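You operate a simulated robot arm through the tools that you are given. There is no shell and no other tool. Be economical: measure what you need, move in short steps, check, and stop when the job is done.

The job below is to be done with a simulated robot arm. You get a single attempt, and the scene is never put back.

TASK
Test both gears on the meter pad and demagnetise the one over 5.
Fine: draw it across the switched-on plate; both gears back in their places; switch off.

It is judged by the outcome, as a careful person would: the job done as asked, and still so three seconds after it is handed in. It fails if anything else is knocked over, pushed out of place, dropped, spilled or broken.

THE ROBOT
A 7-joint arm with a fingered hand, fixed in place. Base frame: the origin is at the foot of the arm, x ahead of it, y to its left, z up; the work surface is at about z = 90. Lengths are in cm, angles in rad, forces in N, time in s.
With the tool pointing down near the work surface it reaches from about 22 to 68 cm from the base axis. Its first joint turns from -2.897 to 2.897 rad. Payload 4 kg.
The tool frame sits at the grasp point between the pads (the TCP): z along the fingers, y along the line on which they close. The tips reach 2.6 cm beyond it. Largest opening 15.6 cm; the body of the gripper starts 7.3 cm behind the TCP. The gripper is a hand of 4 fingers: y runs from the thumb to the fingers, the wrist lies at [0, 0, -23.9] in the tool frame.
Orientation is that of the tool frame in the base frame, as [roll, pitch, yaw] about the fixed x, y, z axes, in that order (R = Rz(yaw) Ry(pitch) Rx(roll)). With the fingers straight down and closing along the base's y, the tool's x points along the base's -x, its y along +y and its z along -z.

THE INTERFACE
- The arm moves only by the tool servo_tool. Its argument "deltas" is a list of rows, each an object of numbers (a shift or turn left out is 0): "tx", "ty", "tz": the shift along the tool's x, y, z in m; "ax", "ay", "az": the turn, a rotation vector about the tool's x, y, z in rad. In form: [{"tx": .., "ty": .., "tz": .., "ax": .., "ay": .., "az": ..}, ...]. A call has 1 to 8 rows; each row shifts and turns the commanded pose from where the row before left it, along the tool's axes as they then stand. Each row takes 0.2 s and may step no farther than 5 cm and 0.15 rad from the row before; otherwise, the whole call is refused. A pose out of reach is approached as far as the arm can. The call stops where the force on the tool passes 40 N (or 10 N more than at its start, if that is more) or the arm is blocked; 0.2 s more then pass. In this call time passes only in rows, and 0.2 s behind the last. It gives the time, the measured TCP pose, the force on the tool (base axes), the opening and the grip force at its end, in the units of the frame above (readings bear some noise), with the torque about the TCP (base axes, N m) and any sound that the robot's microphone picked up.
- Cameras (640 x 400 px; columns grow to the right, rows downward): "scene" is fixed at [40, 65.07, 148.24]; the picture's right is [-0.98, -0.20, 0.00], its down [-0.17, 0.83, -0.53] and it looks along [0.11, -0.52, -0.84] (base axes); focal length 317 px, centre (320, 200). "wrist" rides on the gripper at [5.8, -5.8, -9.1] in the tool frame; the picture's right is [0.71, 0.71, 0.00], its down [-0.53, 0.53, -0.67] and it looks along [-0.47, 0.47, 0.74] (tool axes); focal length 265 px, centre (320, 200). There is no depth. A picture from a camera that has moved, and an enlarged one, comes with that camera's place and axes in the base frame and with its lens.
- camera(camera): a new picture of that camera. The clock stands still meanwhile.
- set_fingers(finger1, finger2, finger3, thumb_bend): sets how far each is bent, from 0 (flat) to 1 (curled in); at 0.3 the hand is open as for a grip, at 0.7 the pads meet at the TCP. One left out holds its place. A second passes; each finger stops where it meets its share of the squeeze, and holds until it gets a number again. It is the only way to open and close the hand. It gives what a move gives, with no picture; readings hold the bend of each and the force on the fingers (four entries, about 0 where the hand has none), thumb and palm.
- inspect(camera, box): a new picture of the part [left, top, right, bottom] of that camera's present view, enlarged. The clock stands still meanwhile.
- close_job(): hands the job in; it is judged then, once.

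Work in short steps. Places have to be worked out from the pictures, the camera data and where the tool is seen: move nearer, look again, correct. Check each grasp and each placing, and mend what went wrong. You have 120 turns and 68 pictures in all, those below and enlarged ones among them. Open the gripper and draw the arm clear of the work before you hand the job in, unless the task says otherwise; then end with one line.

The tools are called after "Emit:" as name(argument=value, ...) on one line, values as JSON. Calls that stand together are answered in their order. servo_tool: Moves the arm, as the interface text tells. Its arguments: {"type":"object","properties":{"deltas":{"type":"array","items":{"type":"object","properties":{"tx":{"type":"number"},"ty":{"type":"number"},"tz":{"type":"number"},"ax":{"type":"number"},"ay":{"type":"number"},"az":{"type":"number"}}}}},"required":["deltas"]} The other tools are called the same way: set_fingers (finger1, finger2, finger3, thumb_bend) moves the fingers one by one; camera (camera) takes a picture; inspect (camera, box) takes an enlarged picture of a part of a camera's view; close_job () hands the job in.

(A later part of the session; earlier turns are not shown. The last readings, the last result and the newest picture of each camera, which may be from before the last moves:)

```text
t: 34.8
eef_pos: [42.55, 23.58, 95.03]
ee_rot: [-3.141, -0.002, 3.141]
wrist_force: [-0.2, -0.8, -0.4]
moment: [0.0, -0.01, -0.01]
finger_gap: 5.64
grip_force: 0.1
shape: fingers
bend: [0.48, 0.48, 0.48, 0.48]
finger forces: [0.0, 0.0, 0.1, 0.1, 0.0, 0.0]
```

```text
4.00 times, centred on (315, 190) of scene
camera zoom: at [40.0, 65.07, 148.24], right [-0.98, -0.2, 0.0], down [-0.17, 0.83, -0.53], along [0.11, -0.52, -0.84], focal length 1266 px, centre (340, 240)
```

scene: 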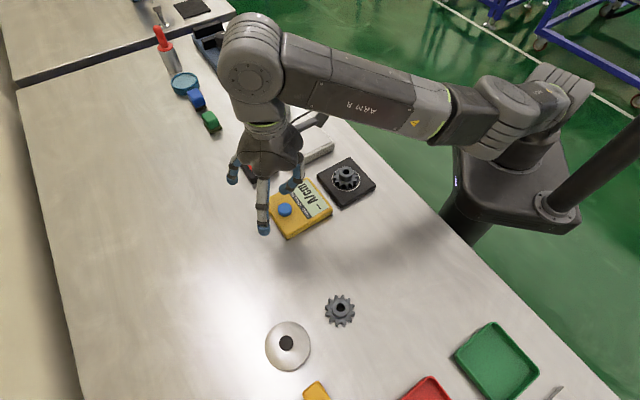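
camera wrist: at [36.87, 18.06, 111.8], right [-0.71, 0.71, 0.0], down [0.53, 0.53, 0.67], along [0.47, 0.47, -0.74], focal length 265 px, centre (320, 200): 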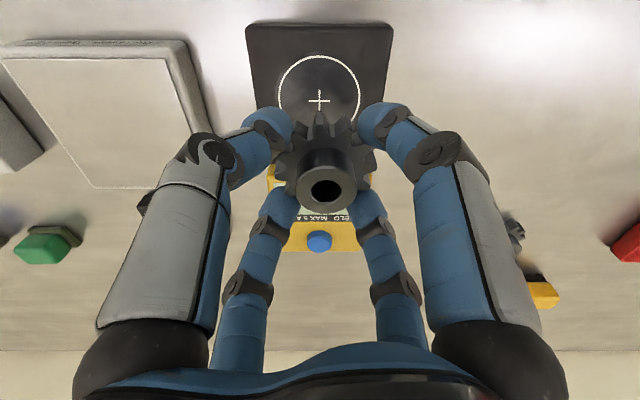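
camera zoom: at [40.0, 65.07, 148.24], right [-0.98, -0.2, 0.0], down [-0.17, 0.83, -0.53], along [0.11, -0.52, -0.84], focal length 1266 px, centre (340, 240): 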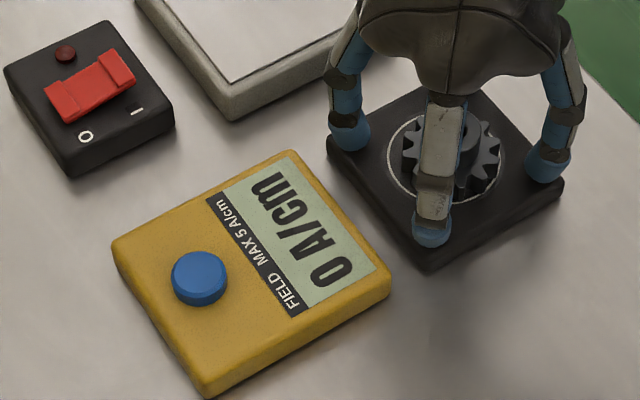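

Consistently 0 on gear 1, so it is fine (under 5). I'll pick it up and return it to its place.

Emit:
set_fingers(finger1=0.56, finger2=0.56, finger3=0.56, thumb_bend=0.56)

Emit:
set_fingers(finger1=0.68, finger2=0.68, finger3=0.68, thumb_bend=0.68)

Emit:
servo_tool(deltas=[{"tz": -0.005}, {"tz": -0.01}, {"tz": -0.02}, {"tz": -0.02}, {"tz": -0.02}])

Emit:
servo_tool(deltas=[{"tx": -0.004, "ty": 0.036}, {"tx": -0.004, "ty": 0.036}, {"tx": -0.004, "ty": 0.036}, {"tx": -0.004, "ty": 0.036}, {"tx": -0.004, "ty": 0.036}, {"tx": -0.004, "ty": 0.036}, {"tz": 0.03}])

Emit:
camera(camera="wrist")

```text
t: 35.8
eef_pos: [42.45, 23.54, 95.11]
ee_rot: [3.141, -0.001, 3.14]
wrist_force: [0.2, 0.1, 0.2]
moment: [-0.01, -0.01, 0.02]
finger_gap: 3.5
grip_force: 0.3
shape: fingers
bend: [0.55, 0.55, 0.56, 0.56]
finger forces: [0.5, 0.5, 0.1, 0.0, 0.1, 0.1]
```

```text
t: 36.8
eef_pos: [42.6, 23.59, 95.09]
ee_rot: [-3.141, 0.002, -3.14]
wrist_force: [-0.4, -1.5, 0.0]
moment: [0.03, -0.02, 0.01]
finger_gap: 2.96
grip_force: 17.1
shape: fingers
bend: [0.57, 0.56, 0.59, 0.61]
finger forces: [6.6, 8.3, 6.8, 0.0, 11.1, 0.0]
```

```text
t: 38.0
eef_pos: [42.6, 23.5, 102.54]
ee_rot: [3.141, 0.0, 3.141]
wrist_force: [0.8, 0.3, -1.9]
moment: [-0.02, 0.01, 0.03]
finger_gap: 2.94
grip_force: 16.3
shape: fingers
bend: [0.57, 0.56, 0.59, 0.61]
finger forces: [6.6, 8.3, 6.9, 0.0, 10.8, 0.0]
```

```text
t: 39.6
eef_pos: [45.02, 45.38, 99.54]
ee_rot: [3.141, 0.001, 3.141]
wrist_force: [-0.4, -1.0, -2.1]
moment: [-0.03, 0.02, 0.01]
finger_gap: 2.93
grip_force: 17.0
shape: fingers
bend: [0.57, 0.56, 0.59, 0.61]
finger forces: [6.5, 8.3, 6.8, 0.0, 10.8, 0.0]
```

```text
32 pictures are left
camera wrist: at [39.03, 39.64, 108.55], right [-0.71, 0.71, 0.0], down [0.53, 0.53, 0.67], along [0.47, 0.47, -0.74], focal length 265 px, centre (320, 200)
```

wrist: 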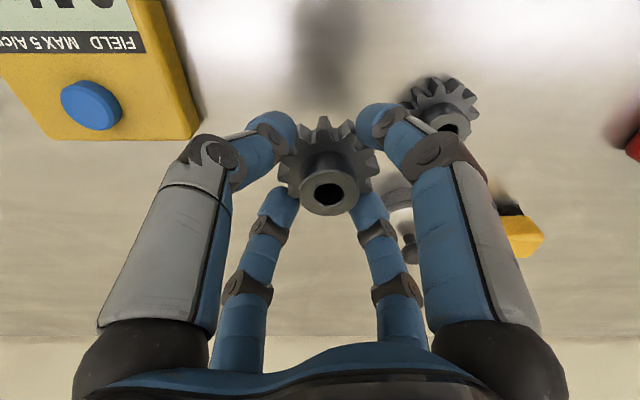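

Gear sits about 0.3 cm off-centre in the hand, so I compensate so it lands at (45.1, 45.2), then descend.

Emit:
servo_tool(deltas=[{"tx": -0.003, "ty": -0.004}, {"tz": 0.03}, {"tz": 0.02}, {"tz": 0.007}])

Emit:
servo_tool(deltas=[{"tz": 0.002}, {"tz": 0.0015}])

```text
t: 40.6
eef_pos: [45.26, 44.76, 93.84]
ee_rot: [3.142, 0.0, -3.139]
wrist_force: [0.8, 0.6, -2.3]
moment: [-0.01, 0.03, 0.03]
finger_gap: 2.9
grip_force: 15.9
shape: fingers
bend: [0.57, 0.56, 0.59, 0.61]
finger forces: [6.6, 8.3, 6.8, 0.1, 10.8, 0.0]
```

```text
t: 41.2
eef_pos: [45.31, 44.83, 93.53]
ee_rot: [-3.141, 0.001, -3.142]
wrist_force: [-0.6, 0.4, -1.4]
moment: [-0.02, 0.0, 0.01]
finger_gap: 2.9
grip_force: 16.0
shape: fingers
bend: [0.57, 0.56, 0.59, 0.61]
finger forces: [6.4, 8.4, 6.8, 0.0, 10.9, 0.0]
```

Near contact; another millimetre and a y trim.

Emit:
servo_tool(deltas=[{"ty": 0.001, "tz": 0.001}, {"tz": 0.0005}])

```text
t: 41.8
eef_pos: [45.23, 44.9, 93.36]
ee_rot: [3.14, 0.001, 3.141]
wrist_force: [1.2, -1.4, 5.0]
moment: [0.11, -0.01, 0.0]
finger_gap: 2.93
grip_force: 17.8
shape: fingers
bend: [0.57, 0.56, 0.59, 0.61]
finger forces: [7.1, 10.3, 7.3, 0.1, 11.1, 0.0]
```

On the table. I'll ease up 1 mm, release, and rise.

Emit:
servo_tool(deltas=[{"tz": -0.001}])

Emit:
set_fingers(finger1=0.46, finger2=0.46, finger3=0.46, thumb_bend=0.46)

Emit:
servo_tool(deltas=[{"tz": -0.02}, {"tz": -0.03}, {"tz": -0.02}])

Emit:
servo_tool(deltas=[{"tx": 0.029, "ty": 0.031}, {"tx": 0.029, "ty": 0.031}, {"tz": 0.015}])

Emit:
camera(camera="wrist")

Emit:
camera(camera="scene")

```text
t: 42.2
eef_pos: [45.2, 44.99, 93.5]
ee_rot: [3.141, 0.001, -3.141]
wrist_force: [1.6, 0.6, 2.0]
moment: [0.12, -0.06, 0.0]
finger_gap: 2.9
grip_force: 16.6
shape: fingers
bend: [0.57, 0.56, 0.59, 0.61]
finger forces: [6.5, 9.4, 7.5, 0.1, 10.7, 0.0]
```

```text
t: 43.2
eef_pos: [45.29, 45.02, 93.56]
ee_rot: [-3.141, 0.001, 3.141]
wrist_force: [0.3, 0.6, 0.5]
moment: [-0.02, -0.01, 0.02]
finger_gap: 6.17
grip_force: 0.1
shape: fingers
bend: [0.46, 0.46, 0.46, 0.46]
finger forces: [0.1, 0.0, 0.0, 0.1, 0.1, 0.0]
```

```text
t: 44.0
eef_pos: [45.09, 44.89, 100.49]
ee_rot: [3.141, 0.002, -3.139]
wrist_force: [0.4, 0.6, -0.3]
moment: [-0.01, -0.01, -0.01]
finger_gap: 6.22
grip_force: 0.1
shape: fingers
bend: [0.46, 0.46, 0.46, 0.46]
finger forces: [0.0, 0.0, 0.0, 0.0, 0.0, 0.0]
```

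```text
t: 44.8
eef_pos: [39.58, 51.19, 99.17]
ee_rot: [3.141, 0.0, 3.141]
wrist_force: [0.9, 0.4, -0.1]
moment: [0.01, -0.02, 0.01]
finger_gap: 6.21
grip_force: 0.1
shape: fingers
bend: [0.46, 0.46, 0.46, 0.46]
finger forces: [0.0, 0.0, 0.0, 0.0, 0.0, 0.1]
```

```text
31 pictures are left
camera wrist: at [33.64, 45.46, 108.17], right [-0.71, 0.71, 0.0], down [0.53, 0.53, 0.67], along [0.47, 0.47, -0.74], focal length 265 px, centre (320, 200)
```

wrist: 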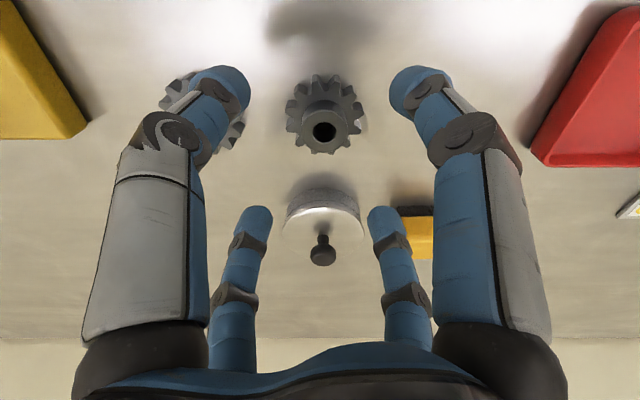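

```text
30 pictures are left
```

scene: 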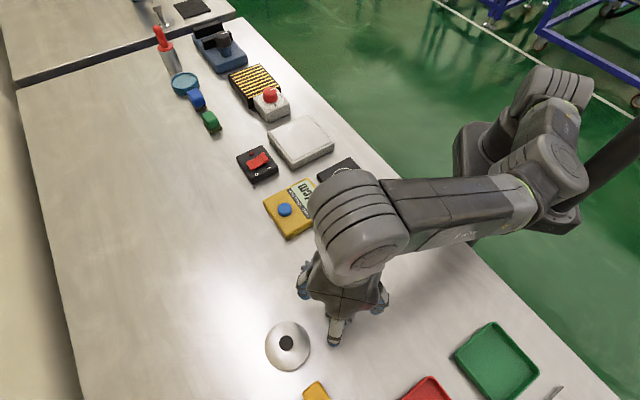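

Gear 2 appears at about (39.0, 51.15). I'll shift and descend, then verify.

Emit:
servo_tool(deltas=[{"tx": 0.005, "tz": 0.02}, {"tz": 0.025}])

Emit:
camera(camera="wrist")

```text
t: 45.4
eef_pos: [39.13, 51.12, 94.61]
ee_rot: [3.141, 0.002, -3.14]
wrist_force: [0.3, 0.0, -0.3]
moment: [0.01, -0.01, -0.01]
finger_gap: 6.21
grip_force: 0.1
shape: fingers
bend: [0.46, 0.46, 0.46, 0.46]
finger forces: [0.0, 0.1, 0.0, 0.0, 0.0, 0.0]
```

```text
29 pictures are left
camera wrist: at [33.13, 45.33, 103.63], right [-0.71, 0.71, 0.0], down [0.53, 0.53, 0.67], along [0.47, 0.47, -0.74], focal length 265 px, centre (320, 200)
```

wrist: 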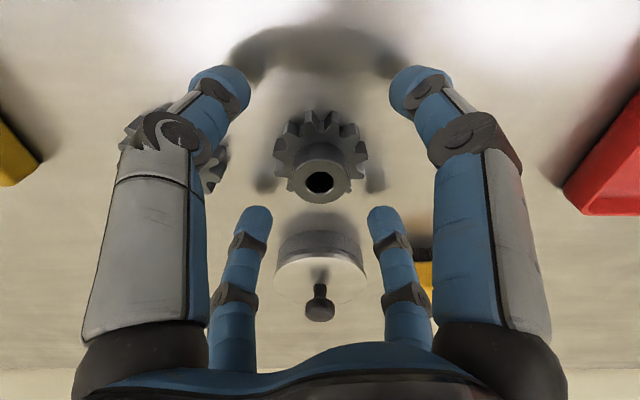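

Well centred. I'll descend to z 93.5 and grip in two stages.

Emit:
servo_tool(deltas=[{"tz": 0.006}, {"tz": 0.005}])

Emit:
set_fingers(finger1=0.56, finger2=0.56, finger3=0.56, thumb_bend=0.56)

Emit:
set_fingers(finger1=0.68, finger2=0.68, finger3=0.68, thumb_bend=0.68)

Emit:
camera(camera="wrist")

```text
t: 46.0
eef_pos: [38.87, 51.24, 93.41]
ee_rot: [3.141, 0.0, -3.139]
wrist_force: [-0.2, 0.1, -0.3]
moment: [0.03, 0.0, 0.03]
finger_gap: 6.19
grip_force: 0.0
shape: fingers
bend: [0.46, 0.46, 0.46, 0.46]
finger forces: [0.0, 0.0, 0.0, 0.0, 0.0, 0.1]
```

```text
t: 47.0
eef_pos: [38.78, 51.13, 93.45]
ee_rot: [3.142, -0.001, -3.141]
wrist_force: [1.1, -0.1, -0.8]
moment: [0.0, 0.0, 0.01]
finger_gap: 3.45
grip_force: 0.1
shape: fingers
bend: [0.56, 0.56, 0.55, 0.56]
finger forces: [0.0, 0.2, 0.8, 0.0, 0.0, 0.0]
```

```text
t: 48.0
eef_pos: [38.88, 51.06, 93.5]
ee_rot: [3.14, -0.001, -3.141]
wrist_force: [0.2, -0.2, 0.3]
moment: [0.01, 0.04, 0.02]
finger_gap: 2.71
grip_force: 16.8
shape: fingers
bend: [0.59, 0.56, 0.56, 0.6]
finger forces: [6.4, 8.8, 7.2, 0.1, 11.3, 0.1]
```

```text
28 pictures are left
camera wrist: at [33.01, 45.4, 102.54], right [-0.71, 0.71, 0.0], down [0.53, 0.53, 0.67], along [0.47, 0.47, -0.74], focal length 265 px, centre (320, 200)
```

wrist: 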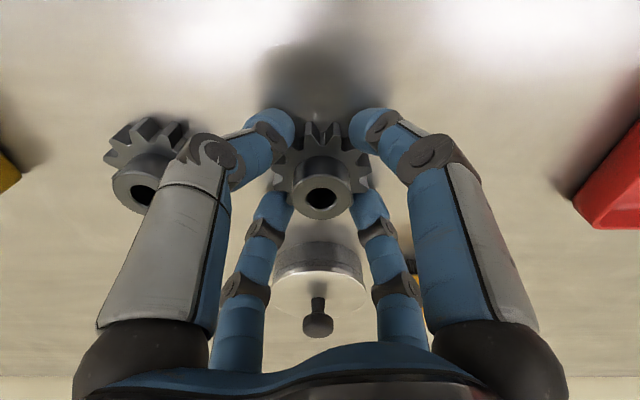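

Gear 2 is gripped; its home is TCP (38.9, 51.1, 93.5) with the hub at pixel (321, 196). I'll lift slowly and carry it to the pad.

Emit:
servo_tool(deltas=[{"tz": -0.005}, {"tz": -0.01}, {"tz": -0.02}, {"tz": -0.025}, {"tz": -0.02}])

Emit:
servo_tool(deltas=[{"tx": -0.005, "ty": -0.035}, {"tx": -0.005, "ty": -0.035}, {"tx": -0.005, "ty": -0.035}, {"tx": -0.005, "ty": -0.035}, {"tx": -0.005, "ty": -0.035}, {"tx": -0.005, "ty": -0.035}, {"tx": -0.004, "ty": -0.035}, {"tx": -0.003, "ty": -0.03}])

Emit:
camera(camera="wrist")

```text
t: 49.2
eef_pos: [38.84, 51.09, 101.34]
ee_rot: [-3.141, 0.001, -3.141]
wrist_force: [0.1, -0.6, -2.8]
moment: [-0.03, 0.0, 0.0]
finger_gap: 2.71
grip_force: 16.7
shape: fingers
bend: [0.59, 0.56, 0.56, 0.61]
finger forces: [6.2, 8.8, 7.1, 0.1, 11.0, 0.0]
```

```text
t: 51.0
eef_pos: [42.46, 23.74, 101.36]
ee_rot: [3.141, 0.0, -3.141]
wrist_force: [0.3, 0.9, -2.3]
moment: [-0.01, 0.03, 0.01]
finger_gap: 2.64
grip_force: 16.2
shape: fingers
bend: [0.59, 0.56, 0.56, 0.61]
finger forces: [6.0, 8.7, 7.0, 0.0, 10.8, 0.0]
```

```text
27 pictures are left
camera wrist: at [36.58, 17.93, 110.47], right [-0.71, 0.71, 0.0], down [0.52, 0.53, 0.67], along [0.47, 0.47, -0.74], focal length 265 px, centre (320, 200)
```

wrist: 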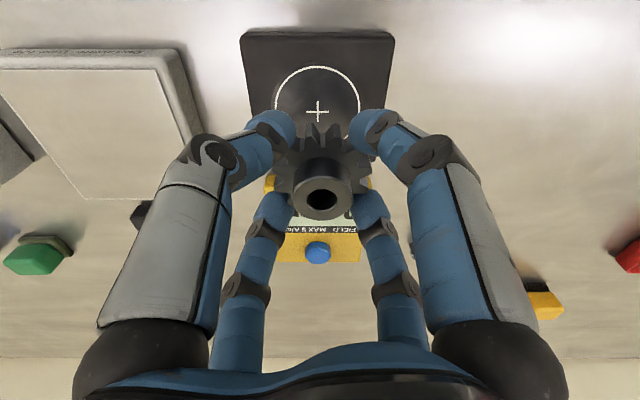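

Over the pad. I'll descend to just above contact (expected at TCP z about 95.1), then creep.

Emit:
servo_tool(deltas=[{"ty": -0.002, "tz": 0.03}, {"tz": 0.02}, {"tz": 0.008}, {"tz": 0.002}, {"tz": 0.0015}])

Emit:
inspect(camera="scene", box=[250, 140, 380, 240])

```text
t: 52.2
eef_pos: [42.63, 23.3, 95.18]
ee_rot: [3.141, -0.002, -3.14]
wrist_force: [0.8, -1.1, -2.2]
moment: [0.0, -0.01, 0.0]
finger_gap: 2.63
grip_force: 15.9
shape: fingers
bend: [0.59, 0.56, 0.56, 0.61]
finger forces: [6.1, 8.7, 7.0, 0.1, 10.6, 0.0]
```

```text
4.00 times, centred on (315, 190) of scene
camera zoom: at [40.0, 65.07, 148.24], right [-0.98, -0.2, 0.0], down [-0.17, 0.83, -0.53], along [0.11, -0.52, -0.84], focal length 1266 px, centre (340, 240)
```

zoom: 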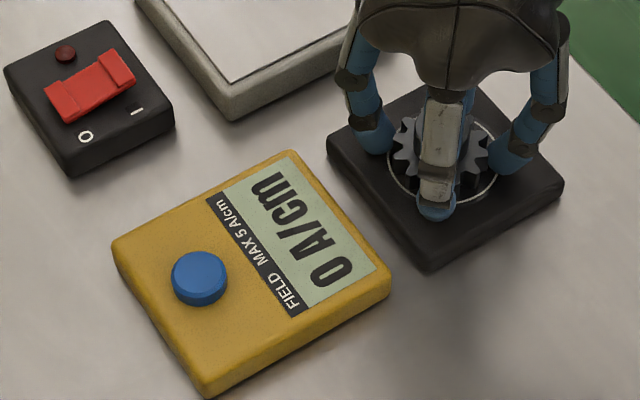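

Emit:
servo_tool(deltas=[{"ty": 0.002, "tz": 0.0015}, {"tz": 0.0005}])

```text
t: 52.8
eef_pos: [42.58, 23.66, 95.12]
ee_rot: [-3.14, 0.001, -3.141]
wrist_force: [1.1, 0.8, -0.6]
moment: [0.09, 0.0, 0.04]
finger_gap: 2.66
grip_force: 16.2
shape: fingers
bend: [0.59, 0.56, 0.56, 0.61]
finger forces: [6.0, 8.8, 7.2, 0.1, 10.5, 0.0]
```

On contact; release and read.

Emit:
set_fingers(finger1=0.47, finger2=0.47, finger3=0.47, thumb_bend=0.47)

Emit:
inspect(camera="scene", box=[250, 140, 380, 240])

```text
t: 53.8
eef_pos: [42.64, 23.61, 95.1]
ee_rot: [3.141, 0.002, -3.141]
wrist_force: [-0.5, -0.3, -0.1]
moment: [-0.02, 0.04, -0.01]
finger_gap: 5.89
grip_force: 0.1
shape: fingers
bend: [0.47, 0.47, 0.47, 0.47]
finger forces: [0.0, 0.0, 0.0, 0.1, 0.0, 0.0]
```

```text
4.00 times, centred on (315, 190) of scene
camera zoom: at [40.0, 65.07, 148.24], right [-0.98, -0.2, 0.0], down [-0.17, 0.83, -0.53], along [0.11, -0.52, -0.84], focal length 1266 px, centre (340, 240)
```

zoom: 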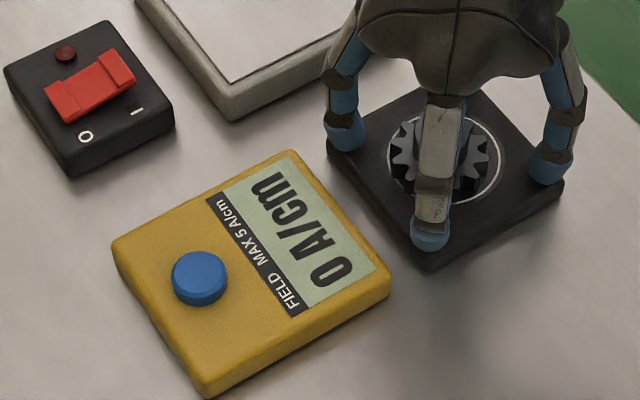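

Still 0 — the reading seems to be taken on each press. I'll go and press the button again with gear 2 on the pad.

Emit:
servo_tool(deltas=[{"tz": -0.02}, {"tz": -0.03}, {"tz": -0.025}, {"tx": -0.03, "ty": 0.027}, {"tx": -0.03, "ty": 0.027}, {"tx": -0.03, "ty": 0.027}, {"tx": -0.025, "ty": 0.024}])

Emit:
set_fingers(finger1=0.7, finger2=0.3, finger3=0.3, thumb_bend=0.3)

Emit:
servo_tool(deltas=[{"tz": 0.03}, {"tz": 0.025}, {"tz": 0.003}])

```text
t: 55.4
eef_pos: [53.93, 34.11, 102.47]
ee_rot: [3.141, 0.002, 3.142]
wrist_force: [0.8, 0.5, 0.5]
moment: [0.0, -0.02, -0.02]
finger_gap: 5.94
grip_force: 0.0
shape: fingers
bend: [0.47, 0.47, 0.47, 0.47]
finger forces: [0.0, 0.0, 0.1, 0.2, 0.0, 0.0]
```

```text
t: 56.4
eef_pos: [54.03, 34.09, 102.52]
ee_rot: [-3.14, 0.0, -3.14]
wrist_force: [-0.4, 0.6, -0.4]
moment: [0.0, 0.01, -0.01]
finger_gap: 7.12
grip_force: 0.0
shape: fingers
bend: [0.7, 0.3, 0.3, 0.3]
finger forces: [0.0, 0.0, 0.0, 0.0, 0.0, 0.1]
```

```text
t: 57.2
eef_pos: [53.98, 34.04, 96.67]
ee_rot: [-3.141, 0.002, -3.138]
wrist_force: [-0.5, 0.0, 0.1]
moment: [-0.02, -0.01, -0.04]
finger_gap: 7.13
grip_force: 0.0
shape: fingers
bend: [0.7, 0.3, 0.3, 0.3]
finger forces: [0.1, 0.1, 0.1, 0.0, 0.1, 0.0]
```

Aligned at the earlier press spot; pressing down to the click.

Emit:
servo_tool(deltas=[{"tz": 0.004}, {"tz": 0.003}, {"tz": 0.002}, {"tz": 0.001}])

Emit:
inspect(camera="scene", box=[250, 140, 380, 240])

```text
t: 58.2
eef_pos: [54.03, 34.16, 95.62]
ee_rot: [-3.141, 0.002, -3.141]
wrist_force: [-0.8, 0.1, 3.2]
moment: [0.04, 0.03, 0.0]
finger_gap: 7.1
grip_force: 1.4
shape: fingers
bend: [0.7, 0.3, 0.3, 0.3]
finger forces: [2.6, 0.0, 0.1, 0.0, 0.0, 0.0]
heard: click
```

```text
4.00 times, centred on (315, 190) of scene
camera zoom: at [40.0, 65.07, 148.24], right [-0.98, -0.2, 0.0], down [-0.17, 0.83, -0.53], along [0.11, -0.52, -0.84], focal length 1266 px, centre (340, 240)
```

zoom: 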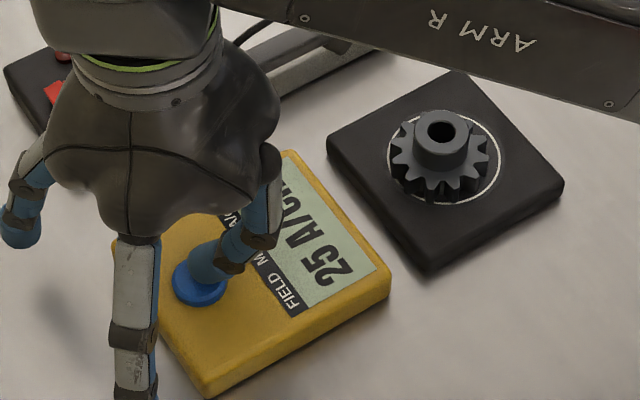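

Gear 2 reads 25, so it's the one to demagnetise. Next is the rocker, whose "I" end I put near (61.9, 22.1). I'll rise, move near it, and bend finger 2 alone to find the outward (+x) digit.

Emit:
servo_tool(deltas=[{"tz": -0.02}, {"tz": -0.03}, {"tz": -0.03}, {"tx": -0.009, "ty": -0.03}, {"tx": -0.009, "ty": -0.03}, {"tx": -0.009, "ty": -0.03}, {"tx": -0.009, "ty": -0.03}])

Emit:
set_fingers(finger1=0.1, finger2=0.5, finger3=0.1, thumb_bend=0.1)

Emit:
camera(camera="scene")

Emit:
camera(camera="wrist")

```text
t: 59.8
eef_pos: [57.76, 22.0, 103.76]
ee_rot: [-3.141, 0.001, -3.14]
wrist_force: [-0.4, -0.1, 0.7]
moment: [0.0, -0.01, 0.0]
finger_gap: 7.1
grip_force: 0.1
shape: fingers
bend: [0.7, 0.3, 0.3, 0.3]
finger forces: [0.1, 0.0, 0.0, 0.1, 0.0, 0.1]
```

```text
t: 60.8
eef_pos: [57.62, 22.1, 103.88]
ee_rot: [-3.141, 0.001, 3.14]
wrist_force: [0.3, 0.0, -1.1]
moment: [0.0, -0.02, -0.04]
finger_gap: 13.91
grip_force: 0.2
shape: fingers
bend: [0.1, 0.5, 0.1, 0.1]
finger forces: [0.1, 0.0, 0.0, 0.0, 0.0, 0.0]
```

```text
23 pictures are left
```

scene: 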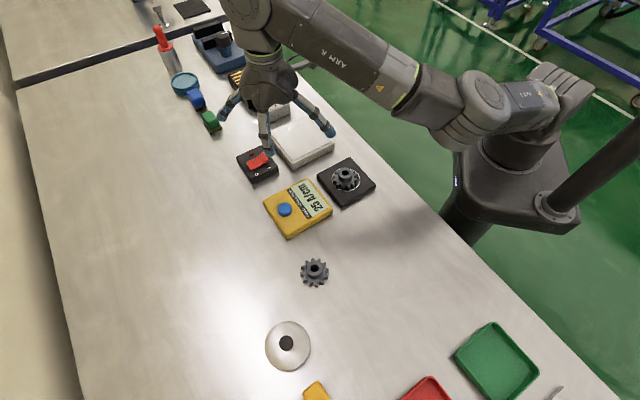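

```text
22 pictures are left
camera wrist: at [51.81, 16.36, 112.84], right [-0.71, 0.71, 0.0], down [0.53, 0.53, 0.67], along [0.47, 0.47, -0.74], focal length 265 px, centre (320, 200)
```

wrist: 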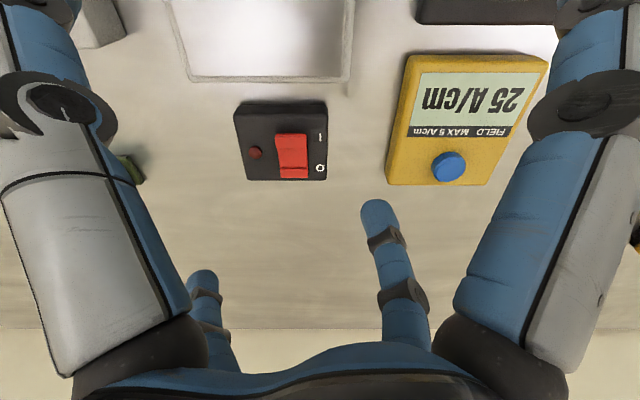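

Finger 2 is the +y digit, with its tip about 4.9 cm out from the TCP. From the wrist view the rocker's I end is near (61.6, 22.8) and the O end near (63.6, 24.5). I'll place TCP at (61.6, 18.0) and come down part way.

Emit:
set_fingers(thumb_bend=0.2)

Emit:
servo_tool(deltas=[{"tx": -0.02, "ty": -0.02}, {"tx": -0.019, "ty": -0.021}, {"tz": 0.03}, {"tz": 0.01}])

Emit:
camera(camera="wrist")

Emit:
inspect(camera="scene", box=[210, 100, 340, 200])

```text
t: 61.8
eef_pos: [57.72, 22.01, 103.76]
ee_rot: [-3.141, 0.003, -3.14]
wrist_force: [0.0, -0.6, 0.5]
moment: [0.01, -0.01, -0.01]
finger_gap: 13.23
grip_force: 0.1
shape: fingers
bend: [0.1, 0.5, 0.1, 0.2]
finger forces: [0.0, 0.0, 0.0, 0.0, 0.0, 0.0]
```

```text
t: 62.8
eef_pos: [61.42, 18.12, 99.73]
ee_rot: [3.141, 0.003, -3.141]
wrist_force: [-0.1, 0.0, 0.8]
moment: [0.04, -0.01, 0.0]
finger_gap: 13.18
grip_force: 0.1
shape: fingers
bend: [0.1, 0.5, 0.1, 0.2]
finger forces: [0.0, 0.0, 0.0, 0.1, 0.0, 0.0]
```

```text
21 pictures are left
camera wrist: at [55.56, 12.35, 108.75], right [-0.71, 0.71, 0.0], down [0.52, 0.53, 0.67], along [0.47, 0.47, -0.74], focal length 265 px, centre (320, 200)
```

wrist: 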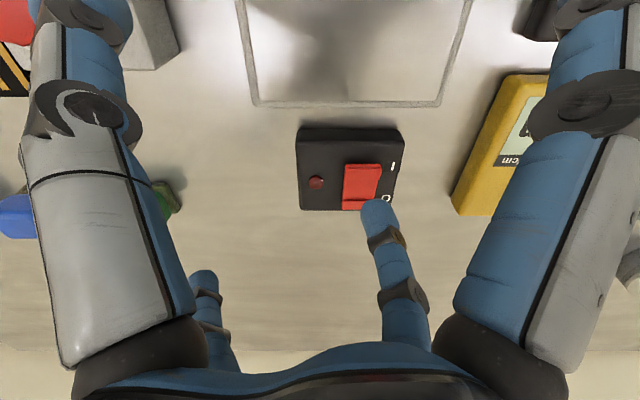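

```text
4.00 times, centred on (275, 150) of scene
camera zoom: at [40.0, 65.07, 148.24], right [-0.98, -0.2, 0.0], down [-0.17, 0.83, -0.53], along [0.11, -0.52, -0.84], focal length 1266 px, centre (500, 400)
```

zoom: 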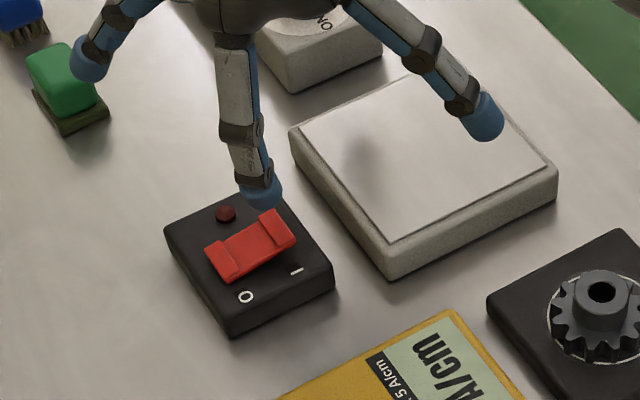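

The tip is at about (61.7, 23.1) and the I end at about (61.5, 22.4). I'll shift slightly and press down.

Emit:
servo_tool(deltas=[{"tx": 0.003, "ty": -0.008}, {"tz": 0.02}, {"tz": 0.007}, {"tz": 0.004}, {"tz": 0.003}])

Emit:
inspect(camera="scene", box=[210, 100, 340, 200])

```text
t: 64.0
eef_pos: [61.45, 17.37, 96.48]
ee_rot: [3.139, 0.005, -3.139]
wrist_force: [-1.5, 0.5, 12.8]
moment: [0.67, -0.04, 0.06]
finger_gap: 13.2
grip_force: 6.6
shape: fingers
bend: [0.1, 0.49, 0.1, 0.2]
finger forces: [0.0, 13.5, 0.0, 0.1, 0.0, 0.0]
heard: click
```

```text
4.00 times, centred on (275, 150) of scene
camera zoom: at [40.0, 65.07, 148.24], right [-0.98, -0.2, 0.0], down [-0.17, 0.83, -0.53], along [0.11, -0.52, -0.84], focal length 1266 px, centre (500, 400)
```

zoom: 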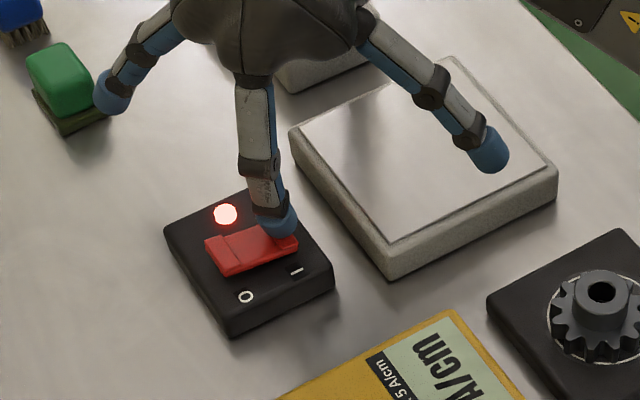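

The lamp is lit, so the demagnetiser is on. I'll rise and go back for gear 2.

Emit:
servo_tool(deltas=[{"tz": -0.02}, {"tz": -0.03}, {"tz": -0.03}, {"tx": 0.047, "ty": 0.0155}, {"tx": 0.047, "ty": 0.0155}, {"tx": 0.047, "ty": 0.0155}, {"tx": 0.047, "ty": 0.0155}])

Emit:
set_fingers(finger1=0.46, finger2=0.46, finger3=0.46, thumb_bend=0.46)

Emit:
servo_tool(deltas=[{"tz": 0.02}])

Emit:
camera(camera="wrist")

```text
t: 65.6
eef_pos: [42.4, 23.47, 104.59]
ee_rot: [3.141, 0.0, -3.141]
wrist_force: [0.2, -0.7, -0.6]
moment: [0.02, -0.01, -0.04]
finger_gap: 13.21
grip_force: 0.0
shape: fingers
bend: [0.1, 0.5, 0.1, 0.2]
finger forces: [0.0, 0.1, 0.1, 0.1, 0.0, 0.0]
```

```text
t: 66.6
eef_pos: [42.55, 23.57, 104.66]
ee_rot: [3.14, 0.001, 3.141]
wrist_force: [-0.3, -0.7, 0.4]
moment: [0.02, -0.01, -0.01]
finger_gap: 6.28
grip_force: 0.0
shape: fingers
bend: [0.46, 0.46, 0.46, 0.46]
finger forces: [0.0, 0.0, 0.1, 0.1, 0.0, 0.0]
```

```text
t: 67.0
eef_pos: [42.48, 23.61, 102.47]
ee_rot: [3.142, 0.001, 3.141]
wrist_force: [0.2, -0.3, -0.2]
moment: [0.03, -0.02, 0.0]
finger_gap: 6.25
grip_force: 0.1
shape: fingers
bend: [0.46, 0.46, 0.46, 0.46]
finger forces: [0.0, 0.1, 0.0, 0.0, 0.0, 0.0]
```

```text
18 pictures are left
camera wrist: at [36.6, 17.93, 111.55], right [-0.71, 0.71, 0.0], down [0.53, 0.53, 0.67], along [0.47, 0.47, -0.74], focal length 265 px, centre (320, 200)
```

wrist: 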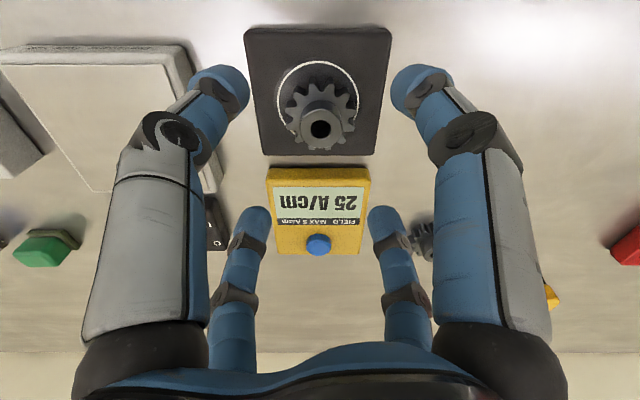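

Centred over gear 2. Down to z 95.1 and grip.

Emit:
servo_tool(deltas=[{"tx": -0.001, "ty": 0.001, "tz": 0.03}, {"tz": 0.03}, {"tz": 0.01}, {"tz": 0.0035}])

Emit:
set_fingers(finger1=0.56, finger2=0.56, finger3=0.56, thumb_bend=0.56)

Emit:
set_fingers(finger1=0.68, finger2=0.68, finger3=0.68, thumb_bend=0.68)

Emit:
servo_tool(deltas=[{"tz": -0.005}, {"tz": -0.01}, {"tz": -0.02}, {"tz": -0.02}])

```text
t: 68.0
eef_pos: [42.71, 23.68, 95.0]
ee_rot: [-3.14, 0.001, 3.141]
wrist_force: [0.4, -1.4, 5.0]
moment: [0.12, 0.19, 0.01]
finger_gap: 6.28
grip_force: 2.7
shape: fingers
bend: [0.46, 0.46, 0.46, 0.46]
finger forces: [3.0, 1.7, 0.0, 0.0, 0.0, 0.0]
```

```text
t: 69.0
eef_pos: [42.66, 23.71, 94.93]
ee_rot: [3.139, 0.001, -3.141]
wrist_force: [-4.6, 0.4, 23.8]
moment: [0.07, 1.22, 0.01]
finger_gap: 4.16
grip_force: 12.6
shape: fingers
bend: [0.51, 0.55, 0.56, 0.56]
finger forces: [22.4, 2.0, 0.1, 0.0, 0.0, 0.0]
```

```text
t: 70.0
eef_pos: [42.71, 23.6, 95.01]
ee_rot: [-3.141, 0.002, 3.142]
wrist_force: [-5.6, -2.0, 27.1]
moment: [0.18, 1.15, -0.05]
finger_gap: 3.76
grip_force: 27.8
shape: fingers
bend: [0.5, 0.55, 0.59, 0.61]
finger forces: [20.5, 17.0, 6.3, 0.0, 10.0, 0.0]
```

```text
t: 71.0
eef_pos: [42.62, 23.55, 100.51]
ee_rot: [-3.141, -0.001, -3.141]
wrist_force: [-0.3, 1.2, -1.7]
moment: [-0.02, -0.02, 0.03]
finger_gap: 2.82
grip_force: 12.6
shape: fingers
bend: [0.56, 0.55, 0.59, 0.61]
finger forces: [1.7, 9.1, 5.9, 0.1, 9.1, 0.0]
```

Finger 1 had caught on the pad and now holds weakly (1.7 N). I'll re-squeeze it and look.

Emit:
set_fingers(finger1=0.7)

Emit:
camera(camera="wrist")

```text
t: 72.0
eef_pos: [42.62, 23.51, 100.58]
ee_rot: [-3.141, 0.001, 3.141]
wrist_force: [-0.2, 0.8, -1.7]
moment: [-0.01, 0.03, 0.02]
finger_gap: 2.7
grip_force: 16.3
shape: fingers
bend: [0.57, 0.55, 0.59, 0.61]
finger forces: [6.6, 9.0, 7.8, 0.0, 9.5, 0.0]
```

```text
17 pictures are left
camera wrist: at [36.74, 17.86, 109.48], right [-0.71, 0.71, 0.0], down [0.53, 0.53, 0.67], along [0.47, 0.47, -0.74], focal length 265 px, centre (320, 200)
```

wrist: 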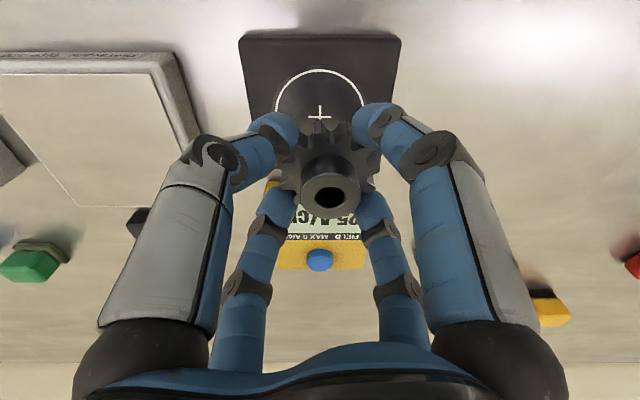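

Firm again. I'll carry it over the far side of the plate, near (58.5, 11), and descend gently toward the plate surface.

Emit:
servo_tool(deltas=[{"tz": -0.01}, {"tx": -0.032, "ty": -0.025}, {"tx": -0.032, "ty": -0.025}, {"tx": -0.032, "ty": -0.025}, {"tx": -0.032, "ty": -0.025}, {"tx": -0.031, "ty": -0.025}, {"tz": 0.03}])

Emit:
camera(camera="wrist")

Emit:
inspect(camera="scene", box=[220, 80, 350, 180])

```text
t: 73.6
eef_pos: [58.55, 11.21, 98.57]
ee_rot: [-3.141, 0.001, 3.141]
wrist_force: [1.1, 0.0, -3.1]
moment: [-0.03, -0.03, -0.03]
finger_gap: 2.66
grip_force: 16.0
shape: fingers
bend: [0.58, 0.54, 0.58, 0.62]
finger forces: [6.5, 8.8, 7.6, 0.1, 9.3, 0.0]
```

```text
16 pictures are left
camera wrist: at [52.65, 5.47, 107.62], right [-0.71, 0.71, 0.0], down [0.53, 0.53, 0.67], along [0.47, 0.47, -0.74], focal length 265 px, centre (320, 200)
```

wrist: 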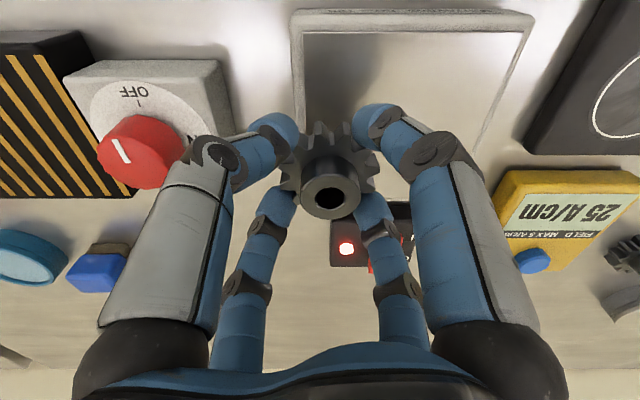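

```text
4.00 times, centred on (285, 130) of scene
camera zoom: at [40.0, 65.07, 148.24], right [-0.98, -0.2, 0.0], down [-0.17, 0.83, -0.53], along [0.11, -0.52, -0.84], focal length 1266 px, centre (460, 480)
```

zoom: 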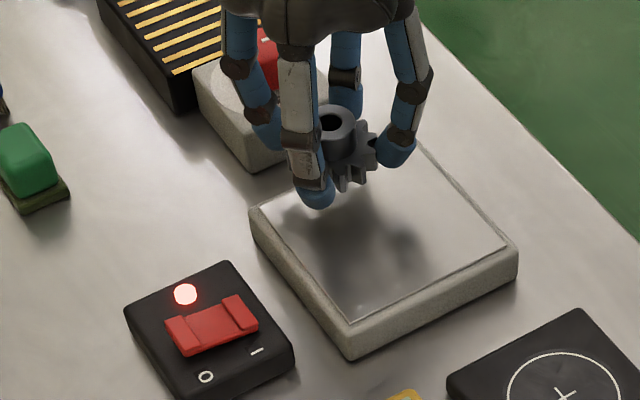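

LED lit; gear over the plate's far half, clear of the chuck knob. Creeping down to light contact.

Emit:
servo_tool(deltas=[{"tx": 0.005, "ty": 0.003, "tz": 0.01}, {"tz": 0.006}, {"tz": 0.003}])

Emit:
servo_tool(deltas=[{"tz": 0.002}, {"tz": 0.002}])

```text
t: 74.4
eef_pos: [58.02, 11.38, 96.65]
ee_rot: [-3.14, 0.003, -3.142]
wrist_force: [-0.2, -0.2, -2.0]
moment: [-0.03, 0.0, 0.01]
finger_gap: 2.66
grip_force: 16.1
shape: fingers
bend: [0.58, 0.54, 0.58, 0.62]
finger forces: [6.5, 8.8, 7.6, 0.1, 9.3, 0.0]
```

```text
t: 75.0
eef_pos: [58.02, 11.38, 96.31]
ee_rot: [-3.141, 0.002, -3.14]
wrist_force: [0.0, -0.1, -1.2]
moment: [0.01, 0.02, 0.0]
finger_gap: 2.68
grip_force: 15.9
shape: fingers
bend: [0.58, 0.54, 0.58, 0.62]
finger forces: [6.6, 8.7, 7.6, 0.1, 9.3, 0.0]
```

Emit:
servo_tool(deltas=[{"tz": 0.0015}, {"tz": 0.0015}])

```text
t: 75.6
eef_pos: [58.0, 11.24, 96.17]
ee_rot: [3.14, 0.005, -3.139]
wrist_force: [-0.2, 1.9, 23.7]
moment: [0.86, 0.25, 0.04]
finger_gap: 2.66
grip_force: 28.0
shape: fingers
bend: [0.58, 0.54, 0.58, 0.62]
finger forces: [11.9, 26.1, 8.0, 0.0, 9.4, 0.0]
```

Touching the plate (a bit firm). I'll ease up 2 mm and draw slowly across toward the near side.

Emit:
servo_tool(deltas=[{"tz": -0.002}, {"tx": 0.003, "ty": 0.003}])

```text
t: 76.2
eef_pos: [57.68, 11.59, 96.3]
ee_rot: [-3.14, 0.001, 3.141]
wrist_force: [4.7, -4.6, 15.3]
moment: [0.32, -0.11, -0.09]
finger_gap: 2.65
grip_force: 26.9
shape: fingers
bend: [0.58, 0.54, 0.58, 0.61]
finger forces: [6.9, 25.1, 9.2, 0.0, 12.3, 0.1]
```

Still pressing; ease up another 1.5 mm before drawing.

Emit:
servo_tool(deltas=[{"tz": -0.0012}, {"tx": 0.002, "ty": 0.002}])

```text
t: 76.8
eef_pos: [57.42, 11.84, 96.17]
ee_rot: [3.141, 0.0, -3.141]
wrist_force: [2.0, -3.6, 8.4]
moment: [0.16, -0.09, -0.06]
finger_gap: 2.64
grip_force: 21.0
shape: fingers
bend: [0.58, 0.54, 0.58, 0.61]
finger forces: [6.8, 16.1, 8.4, 0.1, 11.1, 0.0]
```

Light contact now (8 N with small drag). Drawing across.

Emit:
servo_tool(deltas=[{"tx": 0.005, "ty": 0.005, "tz": -0.0008}, {"tx": 0.005, "ty": 0.005}, {"tx": 0.005, "ty": 0.005}, {"tx": 0.005, "ty": 0.005}, {"tx": 0.005, "ty": 0.005}, {"tx": 0.005, "ty": 0.005}, {"tx": 0.005, "ty": 0.005}])

Emit:
inspect(camera="scene", box=[220, 80, 350, 180])

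```text
t: 78.4
eef_pos: [53.8, 15.4, 96.31]
ee_rot: [-3.141, 0.0, -3.141]
wrist_force: [-0.8, 0.4, -1.9]
moment: [-0.03, -0.01, -0.01]
finger_gap: 2.61
grip_force: 15.9
shape: fingers
bend: [0.58, 0.54, 0.58, 0.62]
finger forces: [7.5, 8.2, 6.8, 0.0, 9.3, 0.0]
```

```text
4.00 times, centred on (285, 130) of scene
camera zoom: at [40.0, 65.07, 148.24], right [-0.98, -0.2, 0.0], down [-0.17, 0.83, -0.53], along [0.11, -0.52, -0.84], focal length 1266 px, centre (460, 480)
```

zoom: 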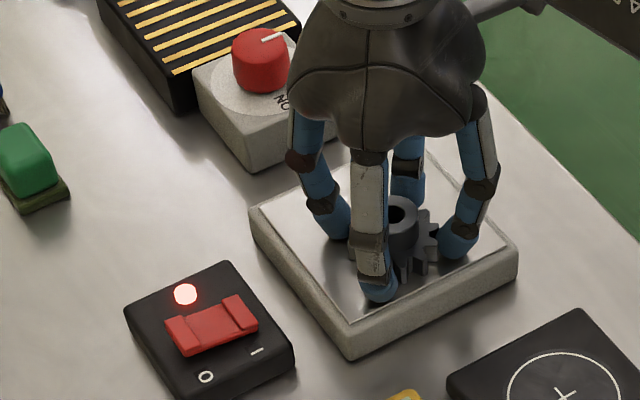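

Gliding just on/above the plate, about a millimetre. I'll continue off the near edge and away, lifting gradually.

Emit:
servo_tool(deltas=[{"tx": 0.005, "ty": 0.005}, {"tx": 0.005, "ty": 0.005}, {"tx": 0.005, "ty": 0.005}, {"tx": 0.005, "ty": 0.005}, {"tx": 0.006, "ty": 0.006}, {"tx": 0.006, "ty": 0.006, "tz": -0.003}, {"tx": 0.007, "ty": 0.007, "tz": -0.007}, {"tx": 0.01, "ty": 0.01, "tz": -0.02}])

Emit:
servo_tool(deltas=[{"tx": 0.02, "ty": 0.015, "tz": -0.02}, {"tx": 0.02, "ty": 0.013}, {"tx": 0.022, "ty": 0.005}])

Emit:
camera(camera="wrist")

```text
t: 80.2
eef_pos: [49.19, 20.19, 99.4]
ee_rot: [3.142, 0.0, -3.141]
wrist_force: [0.6, 0.4, -1.8]
moment: [0.02, 0.03, 0.02]
finger_gap: 2.62
grip_force: 16.0
shape: fingers
bend: [0.58, 0.54, 0.58, 0.62]
finger forces: [7.4, 8.2, 6.7, 0.1, 9.3, 0.0]
```

```text
t: 81.0
eef_pos: [42.82, 23.44, 101.25]
ee_rot: [3.14, 0.003, -3.14]
wrist_force: [-0.2, 0.2, -2.6]
moment: [-0.01, -0.01, 0.01]
finger_gap: 2.62
grip_force: 15.6
shape: fingers
bend: [0.58, 0.54, 0.58, 0.62]
finger forces: [7.3, 8.3, 7.0, 0.1, 9.2, 0.0]
```

```text
13 pictures are left
camera wrist: at [36.92, 17.88, 110.32], right [-0.71, 0.71, 0.0], down [0.53, 0.53, 0.67], along [0.47, 0.47, -0.74], focal length 265 px, centre (320, 200)
```

wrist: 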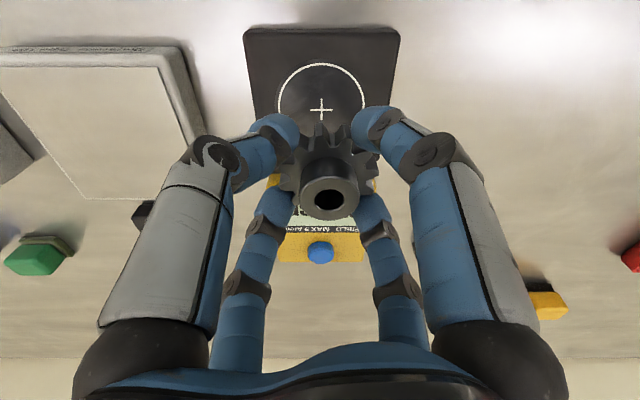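

The gear is now over the pad again. I'll re-test it: descend to contact and release.

Emit:
servo_tool(deltas=[{"tx": 0.001, "tz": 0.03}, {"tz": 0.02}, {"tz": 0.006}, {"tz": 0.002}])

Emit:
servo_tool(deltas=[{"tz": 0.0015}, {"tz": 0.001}])

```text
t: 82.0
eef_pos: [42.72, 23.52, 95.48]
ee_rot: [-3.14, 0.001, 3.141]
wrist_force: [0.4, 0.2, -3.1]
moment: [0.0, 0.02, 0.0]
finger_gap: 2.6
grip_force: 15.4
shape: fingers
bend: [0.58, 0.54, 0.58, 0.62]
finger forces: [7.2, 8.3, 6.9, 0.0, 9.1, 0.1]
```

```text
t: 82.6
eef_pos: [42.86, 23.51, 95.25]
ee_rot: [-3.141, -0.001, 3.14]
wrist_force: [-0.3, -0.2, -3.2]
moment: [-0.01, -0.01, 0.0]
finger_gap: 2.64
grip_force: 15.8
shape: fingers
bend: [0.58, 0.54, 0.58, 0.62]
finger forces: [7.4, 8.3, 6.9, 0.0, 9.1, 0.1]
```

Emit:
servo_tool(deltas=[{"tz": 0.001}, {"tz": 0.001}])

```text
t: 83.2
eef_pos: [42.81, 23.55, 95.04]
ee_rot: [-3.141, 0.003, -3.14]
wrist_force: [0.3, 1.3, 3.6]
moment: [0.26, 0.0, 0.02]
finger_gap: 2.6
grip_force: 17.3
shape: fingers
bend: [0.58, 0.54, 0.58, 0.62]
finger forces: [7.3, 11.9, 6.8, 0.0, 9.2, 0.1]
```

In contact. Release, rise, and press the meter button again.

Emit:
set_fingers(finger1=0.46, finger2=0.46, finger3=0.46, thumb_bend=0.46)

Emit:
servo_tool(deltas=[{"tz": -0.02}, {"tz": -0.03}, {"tz": -0.025}, {"tx": -0.03, "ty": 0.027}, {"tx": -0.03, "ty": 0.027}, {"tx": -0.03, "ty": 0.027}, {"tx": -0.023, "ty": 0.025}])

Emit:
set_fingers(finger1=0.7, finger2=0.3, finger3=0.3, thumb_bend=0.3)

Emit:
servo_tool(deltas=[{"tz": 0.03}, {"tz": 0.025}, {"tz": 0.003}])

```text
t: 84.2
eef_pos: [42.71, 23.47, 95.05]
ee_rot: [3.14, 0.0, -3.141]
wrist_force: [-0.3, -1.3, 0.0]
moment: [0.02, 0.0, -0.01]
finger_gap: 6.2
grip_force: 0.1
shape: fingers
bend: [0.46, 0.46, 0.46, 0.46]
finger forces: [0.0, 0.0, 0.0, 0.0, 0.0, 0.1]
```

```text
t: 85.8
eef_pos: [54.13, 34.19, 102.55]
ee_rot: [3.141, 0.002, -3.14]
wrist_force: [0.0, 0.5, -0.3]
moment: [-0.03, 0.03, 0.0]
finger_gap: 6.21
grip_force: 0.1
shape: fingers
bend: [0.46, 0.46, 0.46, 0.46]
finger forces: [0.0, 0.1, 0.0, 0.1, 0.0, 0.0]
```

```text
t: 86.8
eef_pos: [54.09, 34.23, 102.56]
ee_rot: [3.141, 0.002, -3.14]
wrist_force: [0.3, -0.1, 0.3]
moment: [0.02, 0.0, -0.01]
finger_gap: 7.12
grip_force: 0.2
shape: fingers
bend: [0.7, 0.3, 0.3, 0.3]
finger forces: [0.1, 0.0, 0.0, 0.0, 0.1, 0.0]
```

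```text
t: 87.6
eef_pos: [54.17, 34.23, 96.88]
ee_rot: [3.14, 0.002, -3.141]
wrist_force: [0.2, 0.4, 0.7]
moment: [0.0, 0.01, 0.0]
finger_gap: 7.11
grip_force: 0.1
shape: fingers
bend: [0.7, 0.3, 0.3, 0.3]
finger forces: [0.0, 0.0, 0.0, 0.0, 0.0, 0.0]
```

At the same press spot; pressing.

Emit:
servo_tool(deltas=[{"tz": 0.005}, {"tz": 0.003}, {"tz": 0.002}, {"tz": 0.0015}])

Emit:
inspect(camera="scene", box=[250, 140, 380, 240])

```text
t: 88.6
eef_pos: [54.24, 34.19, 95.63]
ee_rot: [3.141, 0.001, -3.139]
wrist_force: [0.2, -1.2, 3.4]
moment: [0.01, 0.0, 0.0]
finger_gap: 7.1
grip_force: 1.6
shape: fingers
bend: [0.71, 0.3, 0.3, 0.3]
finger forces: [3.3, 0.0, 0.0, 0.0, 0.1, 0.1]
heard: click
```

```text
4.00 times, centred on (315, 190) of scene
camera zoom: at [40.0, 65.07, 148.24], right [-0.98, -0.2, 0.0], down [-0.17, 0.83, -0.53], along [0.11, -0.52, -0.84], focal length 1266 px, centre (340, 240)
```

zoom: 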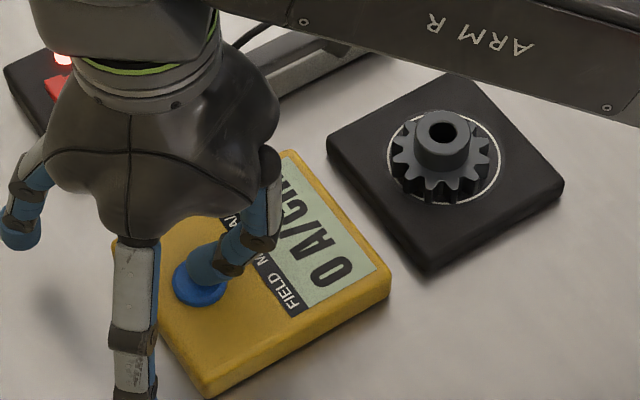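

Gear 2 now reads 0. Next I switch off: finger 2 over the rocker's O end, near (63.5, 24.8), which means TCP (63.3, 19.9).

Emit:
servo_tool(deltas=[{"tz": -0.02}, {"tz": -0.03}, {"tz": -0.03}, {"tx": -0.023, "ty": -0.036}, {"tx": -0.023, "ty": -0.036}, {"tx": -0.023, "ty": -0.036}, {"tx": -0.022, "ty": -0.035}])

Emit:
set_fingers(finger1=0.1, finger2=0.5, finger3=0.1, thumb_bend=0.2)

Emit:
servo_tool(deltas=[{"tz": 0.02}, {"tz": 0.02}, {"tz": 0.013}])

Emit:
inspect(camera="scene", box=[210, 100, 340, 200])

```text
t: 90.2
eef_pos: [63.07, 20.13, 103.66]
ee_rot: [-3.141, 0.002, -3.136]
wrist_force: [-0.7, 2.5, -1.6]
moment: [-0.23, -0.08, -0.02]
finger_gap: 7.13
grip_force: 0.1
shape: fingers
bend: [0.7, 0.3, 0.3, 0.3]
finger forces: [0.1, 0.1, 0.0, 0.0, 0.0, 0.0]
```

```text
t: 91.2
eef_pos: [63.02, 19.7, 103.65]
ee_rot: [-3.141, 0.001, -3.139]
wrist_force: [-0.1, 0.0, 0.0]
moment: [-0.01, 0.02, 0.0]
finger_gap: 13.17
grip_force: 0.0
shape: fingers
bend: [0.1, 0.5, 0.1, 0.2]
finger forces: [0.1, 0.1, 0.0, 0.1, 0.0, 0.1]
```

```text
t: 92.0
eef_pos: [64.49, 20.31, 98.9]
ee_rot: [3.14, -0.002, -3.141]
wrist_force: [-0.4, -0.1, 0.3]
moment: [-0.01, -0.04, 0.0]
finger_gap: 13.19
grip_force: 0.2
shape: fingers
bend: [0.1, 0.5, 0.1, 0.2]
finger forces: [0.0, 0.1, 0.0, 0.0, 0.1, 0.0]
out of reach, approached as far as the arm can: row 1, 2, 3
```

```text
4.00 times, centred on (275, 150) of scene
camera zoom: at [40.0, 65.07, 148.24], right [-0.98, -0.2, 0.0], down [-0.17, 0.83, -0.53], along [0.11, -0.52, -0.84], focal length 1266 px, centre (500, 400)
```

zoom: 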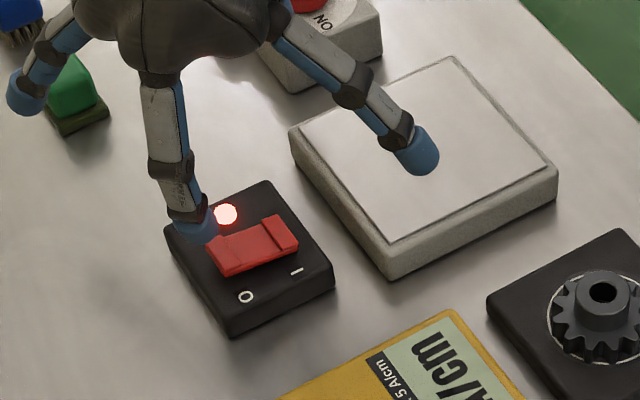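

The arm drifted outward near its reach limit, to (64.5, 20.3). I'll bring it back 1.1 cm and check before pressing.

Emit:
servo_tool(deltas=[{"tx": 0.011, "ty": -0.002}, {"tz": 0.005}])

```text
t: 92.6
eef_pos: [64.4, 20.44, 98.75]
ee_rot: [3.141, -0.002, -3.141]
wrist_force: [0.1, -0.3, 0.4]
moment: [-0.01, 0.02, 0.0]
finger_gap: 13.19
grip_force: 0.1
shape: fingers
bend: [0.1, 0.5, 0.1, 0.2]
finger forces: [0.0, 0.0, 0.0, 0.0, 0.0, 0.0]
out of reach, approached as far as the arm can: row 1
```

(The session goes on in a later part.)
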